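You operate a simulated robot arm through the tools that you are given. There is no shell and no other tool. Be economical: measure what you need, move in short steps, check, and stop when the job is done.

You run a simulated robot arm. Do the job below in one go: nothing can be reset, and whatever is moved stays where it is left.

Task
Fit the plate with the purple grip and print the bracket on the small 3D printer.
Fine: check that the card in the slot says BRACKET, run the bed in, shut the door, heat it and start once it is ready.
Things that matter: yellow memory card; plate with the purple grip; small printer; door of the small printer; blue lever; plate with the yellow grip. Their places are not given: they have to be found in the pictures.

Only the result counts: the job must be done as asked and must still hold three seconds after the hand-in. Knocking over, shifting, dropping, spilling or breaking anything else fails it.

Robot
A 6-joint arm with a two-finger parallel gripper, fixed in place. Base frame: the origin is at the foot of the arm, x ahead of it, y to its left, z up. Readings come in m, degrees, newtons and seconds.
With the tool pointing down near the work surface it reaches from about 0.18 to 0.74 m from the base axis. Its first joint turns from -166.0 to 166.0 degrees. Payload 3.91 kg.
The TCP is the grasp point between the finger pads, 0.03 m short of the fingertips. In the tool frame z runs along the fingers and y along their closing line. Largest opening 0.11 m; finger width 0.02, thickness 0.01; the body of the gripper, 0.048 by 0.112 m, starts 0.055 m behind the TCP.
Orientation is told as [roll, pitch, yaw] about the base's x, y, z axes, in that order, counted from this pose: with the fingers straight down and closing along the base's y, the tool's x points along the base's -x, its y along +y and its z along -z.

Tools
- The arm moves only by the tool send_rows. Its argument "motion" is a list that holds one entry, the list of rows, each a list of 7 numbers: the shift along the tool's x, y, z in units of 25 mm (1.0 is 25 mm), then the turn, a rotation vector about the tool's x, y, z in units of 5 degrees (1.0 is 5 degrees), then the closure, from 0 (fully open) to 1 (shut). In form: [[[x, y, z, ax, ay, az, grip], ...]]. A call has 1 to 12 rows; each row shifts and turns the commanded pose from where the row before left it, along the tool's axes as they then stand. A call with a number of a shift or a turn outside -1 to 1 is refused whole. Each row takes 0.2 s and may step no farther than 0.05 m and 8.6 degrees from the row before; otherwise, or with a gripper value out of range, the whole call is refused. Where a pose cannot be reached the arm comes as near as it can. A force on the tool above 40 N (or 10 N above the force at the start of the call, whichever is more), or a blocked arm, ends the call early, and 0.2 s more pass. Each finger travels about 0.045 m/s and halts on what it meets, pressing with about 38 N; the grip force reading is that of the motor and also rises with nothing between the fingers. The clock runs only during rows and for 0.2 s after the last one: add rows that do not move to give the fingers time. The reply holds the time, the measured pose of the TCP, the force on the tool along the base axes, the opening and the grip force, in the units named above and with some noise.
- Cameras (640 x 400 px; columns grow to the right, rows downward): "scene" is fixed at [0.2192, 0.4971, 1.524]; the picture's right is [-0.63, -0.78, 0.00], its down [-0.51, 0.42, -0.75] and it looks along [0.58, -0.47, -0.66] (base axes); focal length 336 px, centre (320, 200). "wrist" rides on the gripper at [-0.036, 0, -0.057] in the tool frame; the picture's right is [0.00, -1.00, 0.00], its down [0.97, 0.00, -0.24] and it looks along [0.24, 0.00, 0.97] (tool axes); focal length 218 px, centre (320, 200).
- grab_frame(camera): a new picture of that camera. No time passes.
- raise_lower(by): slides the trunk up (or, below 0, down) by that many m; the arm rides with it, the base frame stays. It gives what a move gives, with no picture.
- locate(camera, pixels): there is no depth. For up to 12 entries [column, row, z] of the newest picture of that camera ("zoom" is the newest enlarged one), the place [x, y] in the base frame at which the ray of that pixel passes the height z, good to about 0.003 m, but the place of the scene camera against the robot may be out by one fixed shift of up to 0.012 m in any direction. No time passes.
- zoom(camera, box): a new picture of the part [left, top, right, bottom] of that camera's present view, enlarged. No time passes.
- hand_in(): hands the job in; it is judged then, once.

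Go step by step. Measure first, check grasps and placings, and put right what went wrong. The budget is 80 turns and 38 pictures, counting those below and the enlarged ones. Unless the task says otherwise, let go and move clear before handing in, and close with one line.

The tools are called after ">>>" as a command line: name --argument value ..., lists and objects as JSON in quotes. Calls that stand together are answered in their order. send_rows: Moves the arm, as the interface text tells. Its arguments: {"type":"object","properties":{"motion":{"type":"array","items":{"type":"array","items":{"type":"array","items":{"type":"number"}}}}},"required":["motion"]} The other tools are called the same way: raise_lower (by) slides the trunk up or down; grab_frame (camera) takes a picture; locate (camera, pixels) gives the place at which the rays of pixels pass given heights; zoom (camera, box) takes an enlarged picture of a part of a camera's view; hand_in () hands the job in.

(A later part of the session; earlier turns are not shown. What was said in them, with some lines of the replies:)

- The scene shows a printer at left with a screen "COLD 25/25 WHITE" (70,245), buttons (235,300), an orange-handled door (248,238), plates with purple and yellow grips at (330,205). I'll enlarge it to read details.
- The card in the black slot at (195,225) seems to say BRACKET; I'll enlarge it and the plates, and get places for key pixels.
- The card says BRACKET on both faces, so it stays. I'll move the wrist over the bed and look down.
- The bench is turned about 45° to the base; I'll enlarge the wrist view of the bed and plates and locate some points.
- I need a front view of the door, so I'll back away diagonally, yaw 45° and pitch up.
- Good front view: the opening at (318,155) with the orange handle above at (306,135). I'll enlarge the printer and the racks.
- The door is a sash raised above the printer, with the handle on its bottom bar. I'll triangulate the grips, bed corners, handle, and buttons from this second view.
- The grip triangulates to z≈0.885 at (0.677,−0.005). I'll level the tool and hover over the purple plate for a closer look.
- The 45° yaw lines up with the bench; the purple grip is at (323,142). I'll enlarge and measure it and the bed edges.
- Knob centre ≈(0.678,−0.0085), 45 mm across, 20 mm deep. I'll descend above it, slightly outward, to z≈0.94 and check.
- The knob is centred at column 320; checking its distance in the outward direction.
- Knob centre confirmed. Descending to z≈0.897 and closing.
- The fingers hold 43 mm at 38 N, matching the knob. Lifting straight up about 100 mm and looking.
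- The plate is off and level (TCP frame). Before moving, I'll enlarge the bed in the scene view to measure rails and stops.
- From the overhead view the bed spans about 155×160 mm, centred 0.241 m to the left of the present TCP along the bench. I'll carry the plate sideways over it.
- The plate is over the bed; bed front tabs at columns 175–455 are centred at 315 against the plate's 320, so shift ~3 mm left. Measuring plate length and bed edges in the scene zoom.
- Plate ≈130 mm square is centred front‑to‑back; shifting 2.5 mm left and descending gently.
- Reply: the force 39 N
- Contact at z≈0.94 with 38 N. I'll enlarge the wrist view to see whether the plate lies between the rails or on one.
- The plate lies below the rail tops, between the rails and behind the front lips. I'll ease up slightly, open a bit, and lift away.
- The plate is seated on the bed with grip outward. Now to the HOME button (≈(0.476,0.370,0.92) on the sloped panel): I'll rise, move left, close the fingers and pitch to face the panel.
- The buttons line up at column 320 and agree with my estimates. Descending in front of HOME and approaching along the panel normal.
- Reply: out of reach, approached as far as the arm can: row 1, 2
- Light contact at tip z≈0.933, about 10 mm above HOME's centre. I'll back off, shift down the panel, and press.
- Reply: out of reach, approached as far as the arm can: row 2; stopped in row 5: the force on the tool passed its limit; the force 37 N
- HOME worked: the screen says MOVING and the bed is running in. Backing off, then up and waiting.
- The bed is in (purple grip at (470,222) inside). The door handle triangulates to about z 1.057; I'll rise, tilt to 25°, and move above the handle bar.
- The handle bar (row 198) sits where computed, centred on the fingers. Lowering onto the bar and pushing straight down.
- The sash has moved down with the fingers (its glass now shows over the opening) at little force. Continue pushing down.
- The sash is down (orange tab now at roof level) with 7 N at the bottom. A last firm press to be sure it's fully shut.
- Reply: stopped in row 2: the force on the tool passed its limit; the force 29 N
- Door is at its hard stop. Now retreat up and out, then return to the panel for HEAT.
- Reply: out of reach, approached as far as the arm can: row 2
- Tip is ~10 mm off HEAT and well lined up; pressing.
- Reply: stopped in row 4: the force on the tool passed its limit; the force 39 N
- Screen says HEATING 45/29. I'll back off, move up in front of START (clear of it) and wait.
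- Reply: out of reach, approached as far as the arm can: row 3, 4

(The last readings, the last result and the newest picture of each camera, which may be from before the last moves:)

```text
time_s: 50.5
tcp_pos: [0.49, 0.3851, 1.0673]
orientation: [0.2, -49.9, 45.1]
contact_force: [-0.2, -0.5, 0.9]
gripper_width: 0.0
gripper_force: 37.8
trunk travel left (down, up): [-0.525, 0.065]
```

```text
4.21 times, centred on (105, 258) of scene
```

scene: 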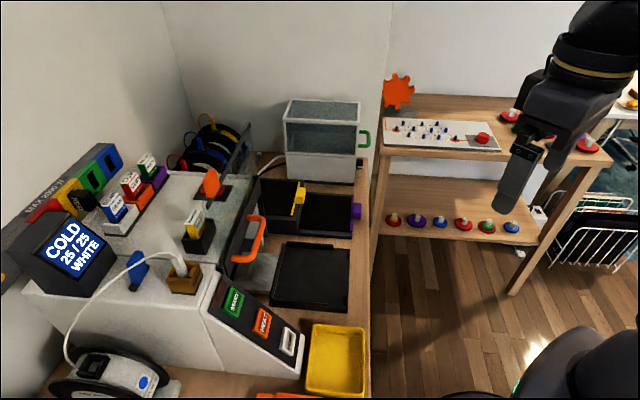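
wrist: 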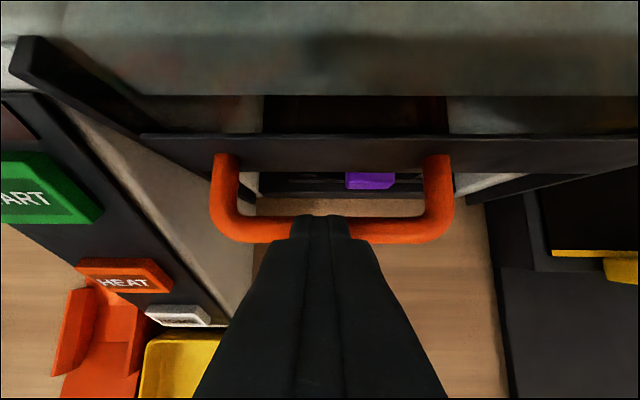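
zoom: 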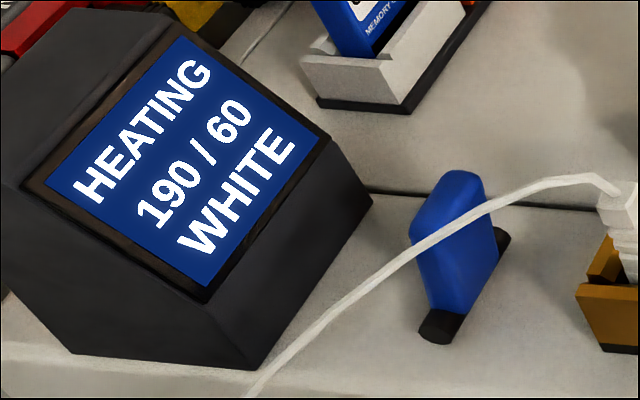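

HEATING 190/60; the blue lever is untouched with WHITE fed, so I leave it. Lining up with START at ~20 mm standoff while it finishes heating.

>>> send_rows --motion '[[[-0.28, 0, 0, 0, 0, 0, 1], [-0.28, 0, 0, 0, 0, 0, 1], [0, 0, 0.5, 0, 0, 0, 1], [0, 0, 0.4, 0, 0, 0, 1], [0, 0, 0, 0, 0, 0, 1], [0, 0, 0, 0, 0, 0, 1], [0, 0, 0, 0, 0, 0, 1], [0, 0, 0, 0, 0, 0, 1], [0, 0, 0, 0, 0, 0, 1], [0, 0, 0, 0, 0, 0, 1], [0, 0, 0, 0, 0, 0, 1], [0, 0, 0, 0, 0, 0, 1]]]'

>>> zoom --camera "scene" --box '[20, 180, 340, 370]'

```text
time_s: 53.1
tcp_pos: [0.5096, 0.4059, 1.0629]
orientation: [0.4, -49.9, 45.0]
contact_force: [-0.6, 0.3, 0.8]
gripper_width: 0.0001
gripper_force: 37.7
trunk travel left (down, up): [-0.525, 0.065]
```

```text
2.00 times, centred on (180, 275) of scene
```

zoom: 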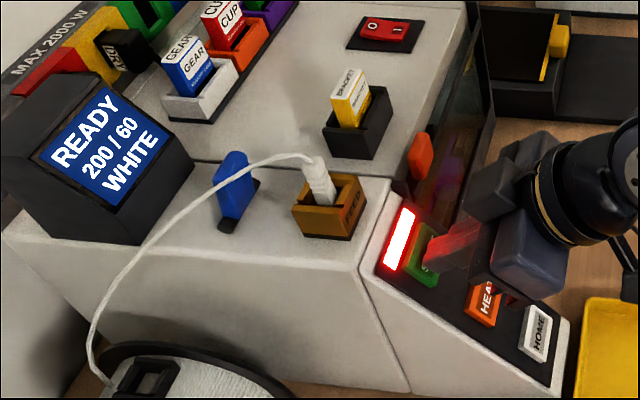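

READY 200/60 with the lamp lit. Pressing START.

>>> send_rows --motion '[[[0, 0, 0.35, 0, 0, 0, 1], [0, 0, 0.25, 0, 0, 0, 1], [0, 0, 0.15, 0, 0, 0, 1], [0, 0, 0.15, 0, 0, 0, 1], [0, 0, 0.15, 0, 0, 0, 1], [0, 0, 0.15, 0, 0, 0, 1]]]'

```text
time_s: 53.9
tcp_pos: [0.5131, 0.4092, 1.0574]
orientation: [0.3, -50.2, 45.0]
contact_force: [-25.1, -25.8, 17.7]
gripper_width: 0.0
gripper_force: 37.6
trunk travel left (down, up): [-0.525, 0.065]
stopped in row 3: the force on the tool passed its limit (the readings are from after the stop); the commanded pose is now the measured one
```

The press reached the force stop, as with the other buttons. Backing away and checking the screen.

>>> send_rows --motion '[[[0, 0, -1, 0, 0, 0, 1], [0, 0, -1, 0, 0, 0, 1], [0, 0, -1, 0, 0, 0, 1], [0, 0, -1, 0, 0, 0, 1], [0, 0, 0, 0, 0, 0, 1], [0, 0, 0, 0, 0, 0, 1]]]'

>>> zoom --camera "scene" --box '[20, 170, 380, 360]'

```text
time_s: 55.3
tcp_pos: [0.4645, 0.3591, 1.1184]
orientation: [0.3, -50.0, 45.1]
contact_force: [-0.2, 1.0, -0.2]
gripper_width: 0.0
gripper_force: 37.4
trunk travel left (down, up): [-0.525, 0.065]
```

```text
1.78 times, centred on (200, 265) of scene
```

zoom: 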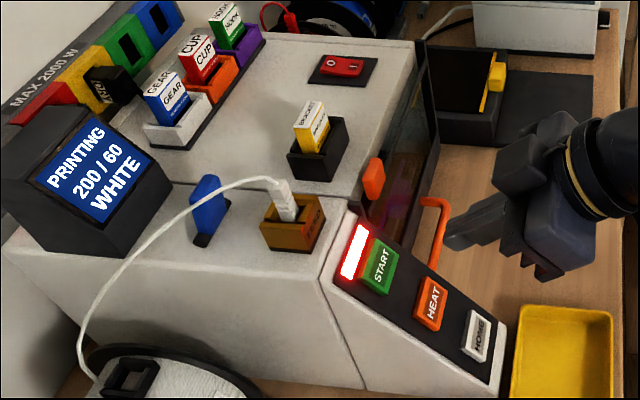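

The screen says PRINTING. I'll wait clear for a while and check it keeps going.

>>> send_rows --motion '[[[0, 0, 0, 0, 0, 0, 1], [0, 0, 0, 0, 0, 0, 1], [0, 0, 0, 0, 0, 0, 1], [0, 0, 0, 0, 0, 0, 1], [0, 0, 0, 0, 0, 0, 1], [0, 0, 0, 0, 0, 0, 1], [0, 0, 0, 0, 0, 0, 1], [0, 0, 0, 0, 0, 0, 1], [0, 0, 0, 0, 0, 0, 1], [0, 0, 0, 0, 0, 0, 1], [0, 0, 0, 0, 0, 0, 1], [0, 0, 0, 0, 0, 0, 1]]]'

>>> send_rows --motion '[[[0, 0, 0, 0, 0, 0, 1], [0, 0, 0, 0, 0, 0, 1], [0, 0, 0, 0, 0, 0, 1], [0, 0, 0, 0, 0, 0, 1], [0, 0, 0, 0, 0, 0, 1], [0, 0, 0, 0, 0, 0, 1], [0, 0, 0, 0, 0, 0, 1], [0, 0, 0, 0, 0, 0, 1], [0, 0, 0, 0, 0, 0, 1], [0, 0, 0, 0, 0, 0, 1], [0, 0, 0, 0, 0, 0, 1], [0, 0, 0, 0, 0, 0, 1]]]'

>>> zoom --camera "scene" --box '[20, 170, 380, 360]'

```text
time_s: 57.9
tcp_pos: [0.4657, 0.3577, 1.1188]
orientation: [0.4, -50.0, 45.1]
contact_force: [-0.1, -0.8, 0.0]
gripper_width: 0.0001
gripper_force: 37.4
trunk travel left (down, up): [-0.525, 0.065]
```

```text
time_s: 60.5
tcp_pos: [0.4647, 0.359, 1.119]
orientation: [0.3, -50.1, 45.1]
contact_force: [-0.6, -1.3, -0.3]
gripper_width: 0.0
gripper_force: 37.8
trunk travel left (down, up): [-0.525, 0.065]
```

```text
1.78 times, centred on (200, 265) of scene
```

zoom: 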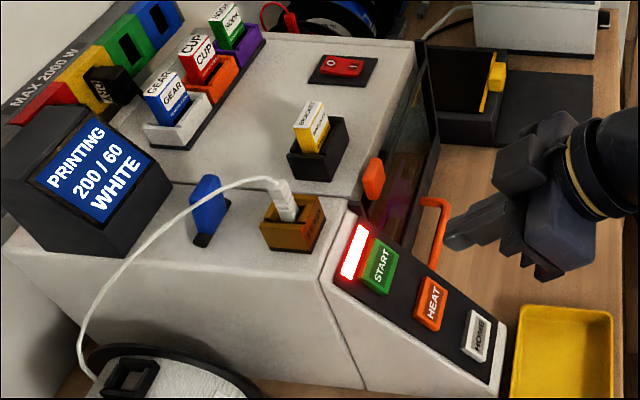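

Still PRINTING steadily. I'll wait another ~10 s and look once more.

>>> send_rows --motion '[[[0, 0, 0, 0, 0, 0, 1], [0, 0, 0, 0, 0, 0, 1], [0, 0, 0, 0, 0, 0, 1], [0, 0, 0, 0, 0, 0, 1], [0, 0, 0, 0, 0, 0, 1], [0, 0, 0, 0, 0, 0, 1], [0, 0, 0, 0, 0, 0, 1], [0, 0, 0, 0, 0, 0, 1], [0, 0, 0, 0, 0, 0, 1], [0, 0, 0, 0, 0, 0, 1], [0, 0, 0, 0, 0, 0, 1], [0, 0, 0, 0, 0, 0, 1]]]'

>>> send_rows --motion '[[[0, 0, 0, 0, 0, 0, 1], [0, 0, 0, 0, 0, 0, 1], [0, 0, 0, 0, 0, 0, 1], [0, 0, 0, 0, 0, 0, 1], [0, 0, 0, 0, 0, 0, 1], [0, 0, 0, 0, 0, 0, 1], [0, 0, 0, 0, 0, 0, 1], [0, 0, 0, 0, 0, 0, 1], [0, 0, 0, 0, 0, 0, 1], [0, 0, 0, 0, 0, 0, 1], [0, 0, 0, 0, 0, 0, 1], [0, 0, 0, 0, 0, 0, 1]]]'

>>> send_rows --motion '[[[0, 0, 0, 0, 0, 0, 1], [0, 0, 0, 0, 0, 0, 1], [0, 0, 0, 0, 0, 0, 1], [0, 0, 0, 0, 0, 0, 1], [0, 0, 0, 0, 0, 0, 1], [0, 0, 0, 0, 0, 0, 1], [0, 0, 0, 0, 0, 0, 1], [0, 0, 0, 0, 0, 0, 1], [0, 0, 0, 0, 0, 0, 1], [0, 0, 0, 0, 0, 0, 1], [0, 0, 0, 0, 0, 0, 1], [0, 0, 0, 0, 0, 0, 1]]]'

>>> send_rows --motion '[[[0, 0, 0, 0, 0, 0, 1], [0, 0, 0, 0, 0, 0, 1], [0, 0, 0, 0, 0, 0, 1], [0, 0, 0, 0, 0, 0, 1], [0, 0, 0, 0, 0, 0, 1], [0, 0, 0, 0, 0, 0, 1], [0, 0, 0, 0, 0, 0, 1], [0, 0, 0, 0, 0, 0, 1], [0, 0, 0, 0, 0, 0, 1], [0, 0, 0, 0, 0, 0, 1], [0, 0, 0, 0, 0, 0, 1], [0, 0, 0, 0, 0, 0, 1]]]'

>>> zoom --camera "scene" --box '[20, 170, 380, 360]'

```text
time_s: 63.1
tcp_pos: [0.4652, 0.359, 1.1186]
orientation: [0.3, -50.0, 45.1]
contact_force: [-0.4, -0.5, 0.4]
gripper_width: 0.0
gripper_force: 37.6
trunk travel left (down, up): [-0.525, 0.065]
```

```text
time_s: 65.7
tcp_pos: [0.4653, 0.3585, 1.1191]
orientation: [0.2, -50.1, 45.1]
contact_force: [-0.8, 0.5, 0.2]
gripper_width: 0.0
gripper_force: 37.7
trunk travel left (down, up): [-0.525, 0.065]
```

```text
time_s: 68.3
tcp_pos: [0.4653, 0.3581, 1.1179]
orientation: [0.3, -50.0, 45.1]
contact_force: [0.3, -0.2, 0.0]
gripper_width: 0.0001
gripper_force: 37.4
trunk travel left (down, up): [-0.525, 0.065]
```

```text
time_s: 70.9
tcp_pos: [0.4664, 0.3571, 1.1177]
orientation: [0.3, -49.9, 45.0]
contact_force: [0.0, -0.7, -0.2]
gripper_width: 0.0001
gripper_force: 37.9
trunk travel left (down, up): [-0.525, 0.065]
```

```text
1.78 times, centred on (200, 265) of scene
```

zoom: 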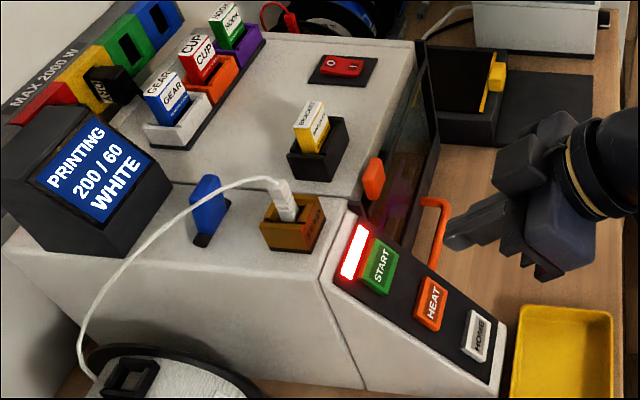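

The screen has shown PRINTING 200/60 for over 15 s. The BRACKET card is in place, the door is shut, the purple plate is in and the arm is clear, so I'm handing in.

>>> hand_in

```text
The job is handed in.
```

The small printer is printing the bracket on the purple-grip plate: the slot card reads BRACKET, the bed is in, the door is shut, and I pressed START once it showed READY. It was still printing at hand-in, and I left the blue lever untouched because nothing seemed to need it.
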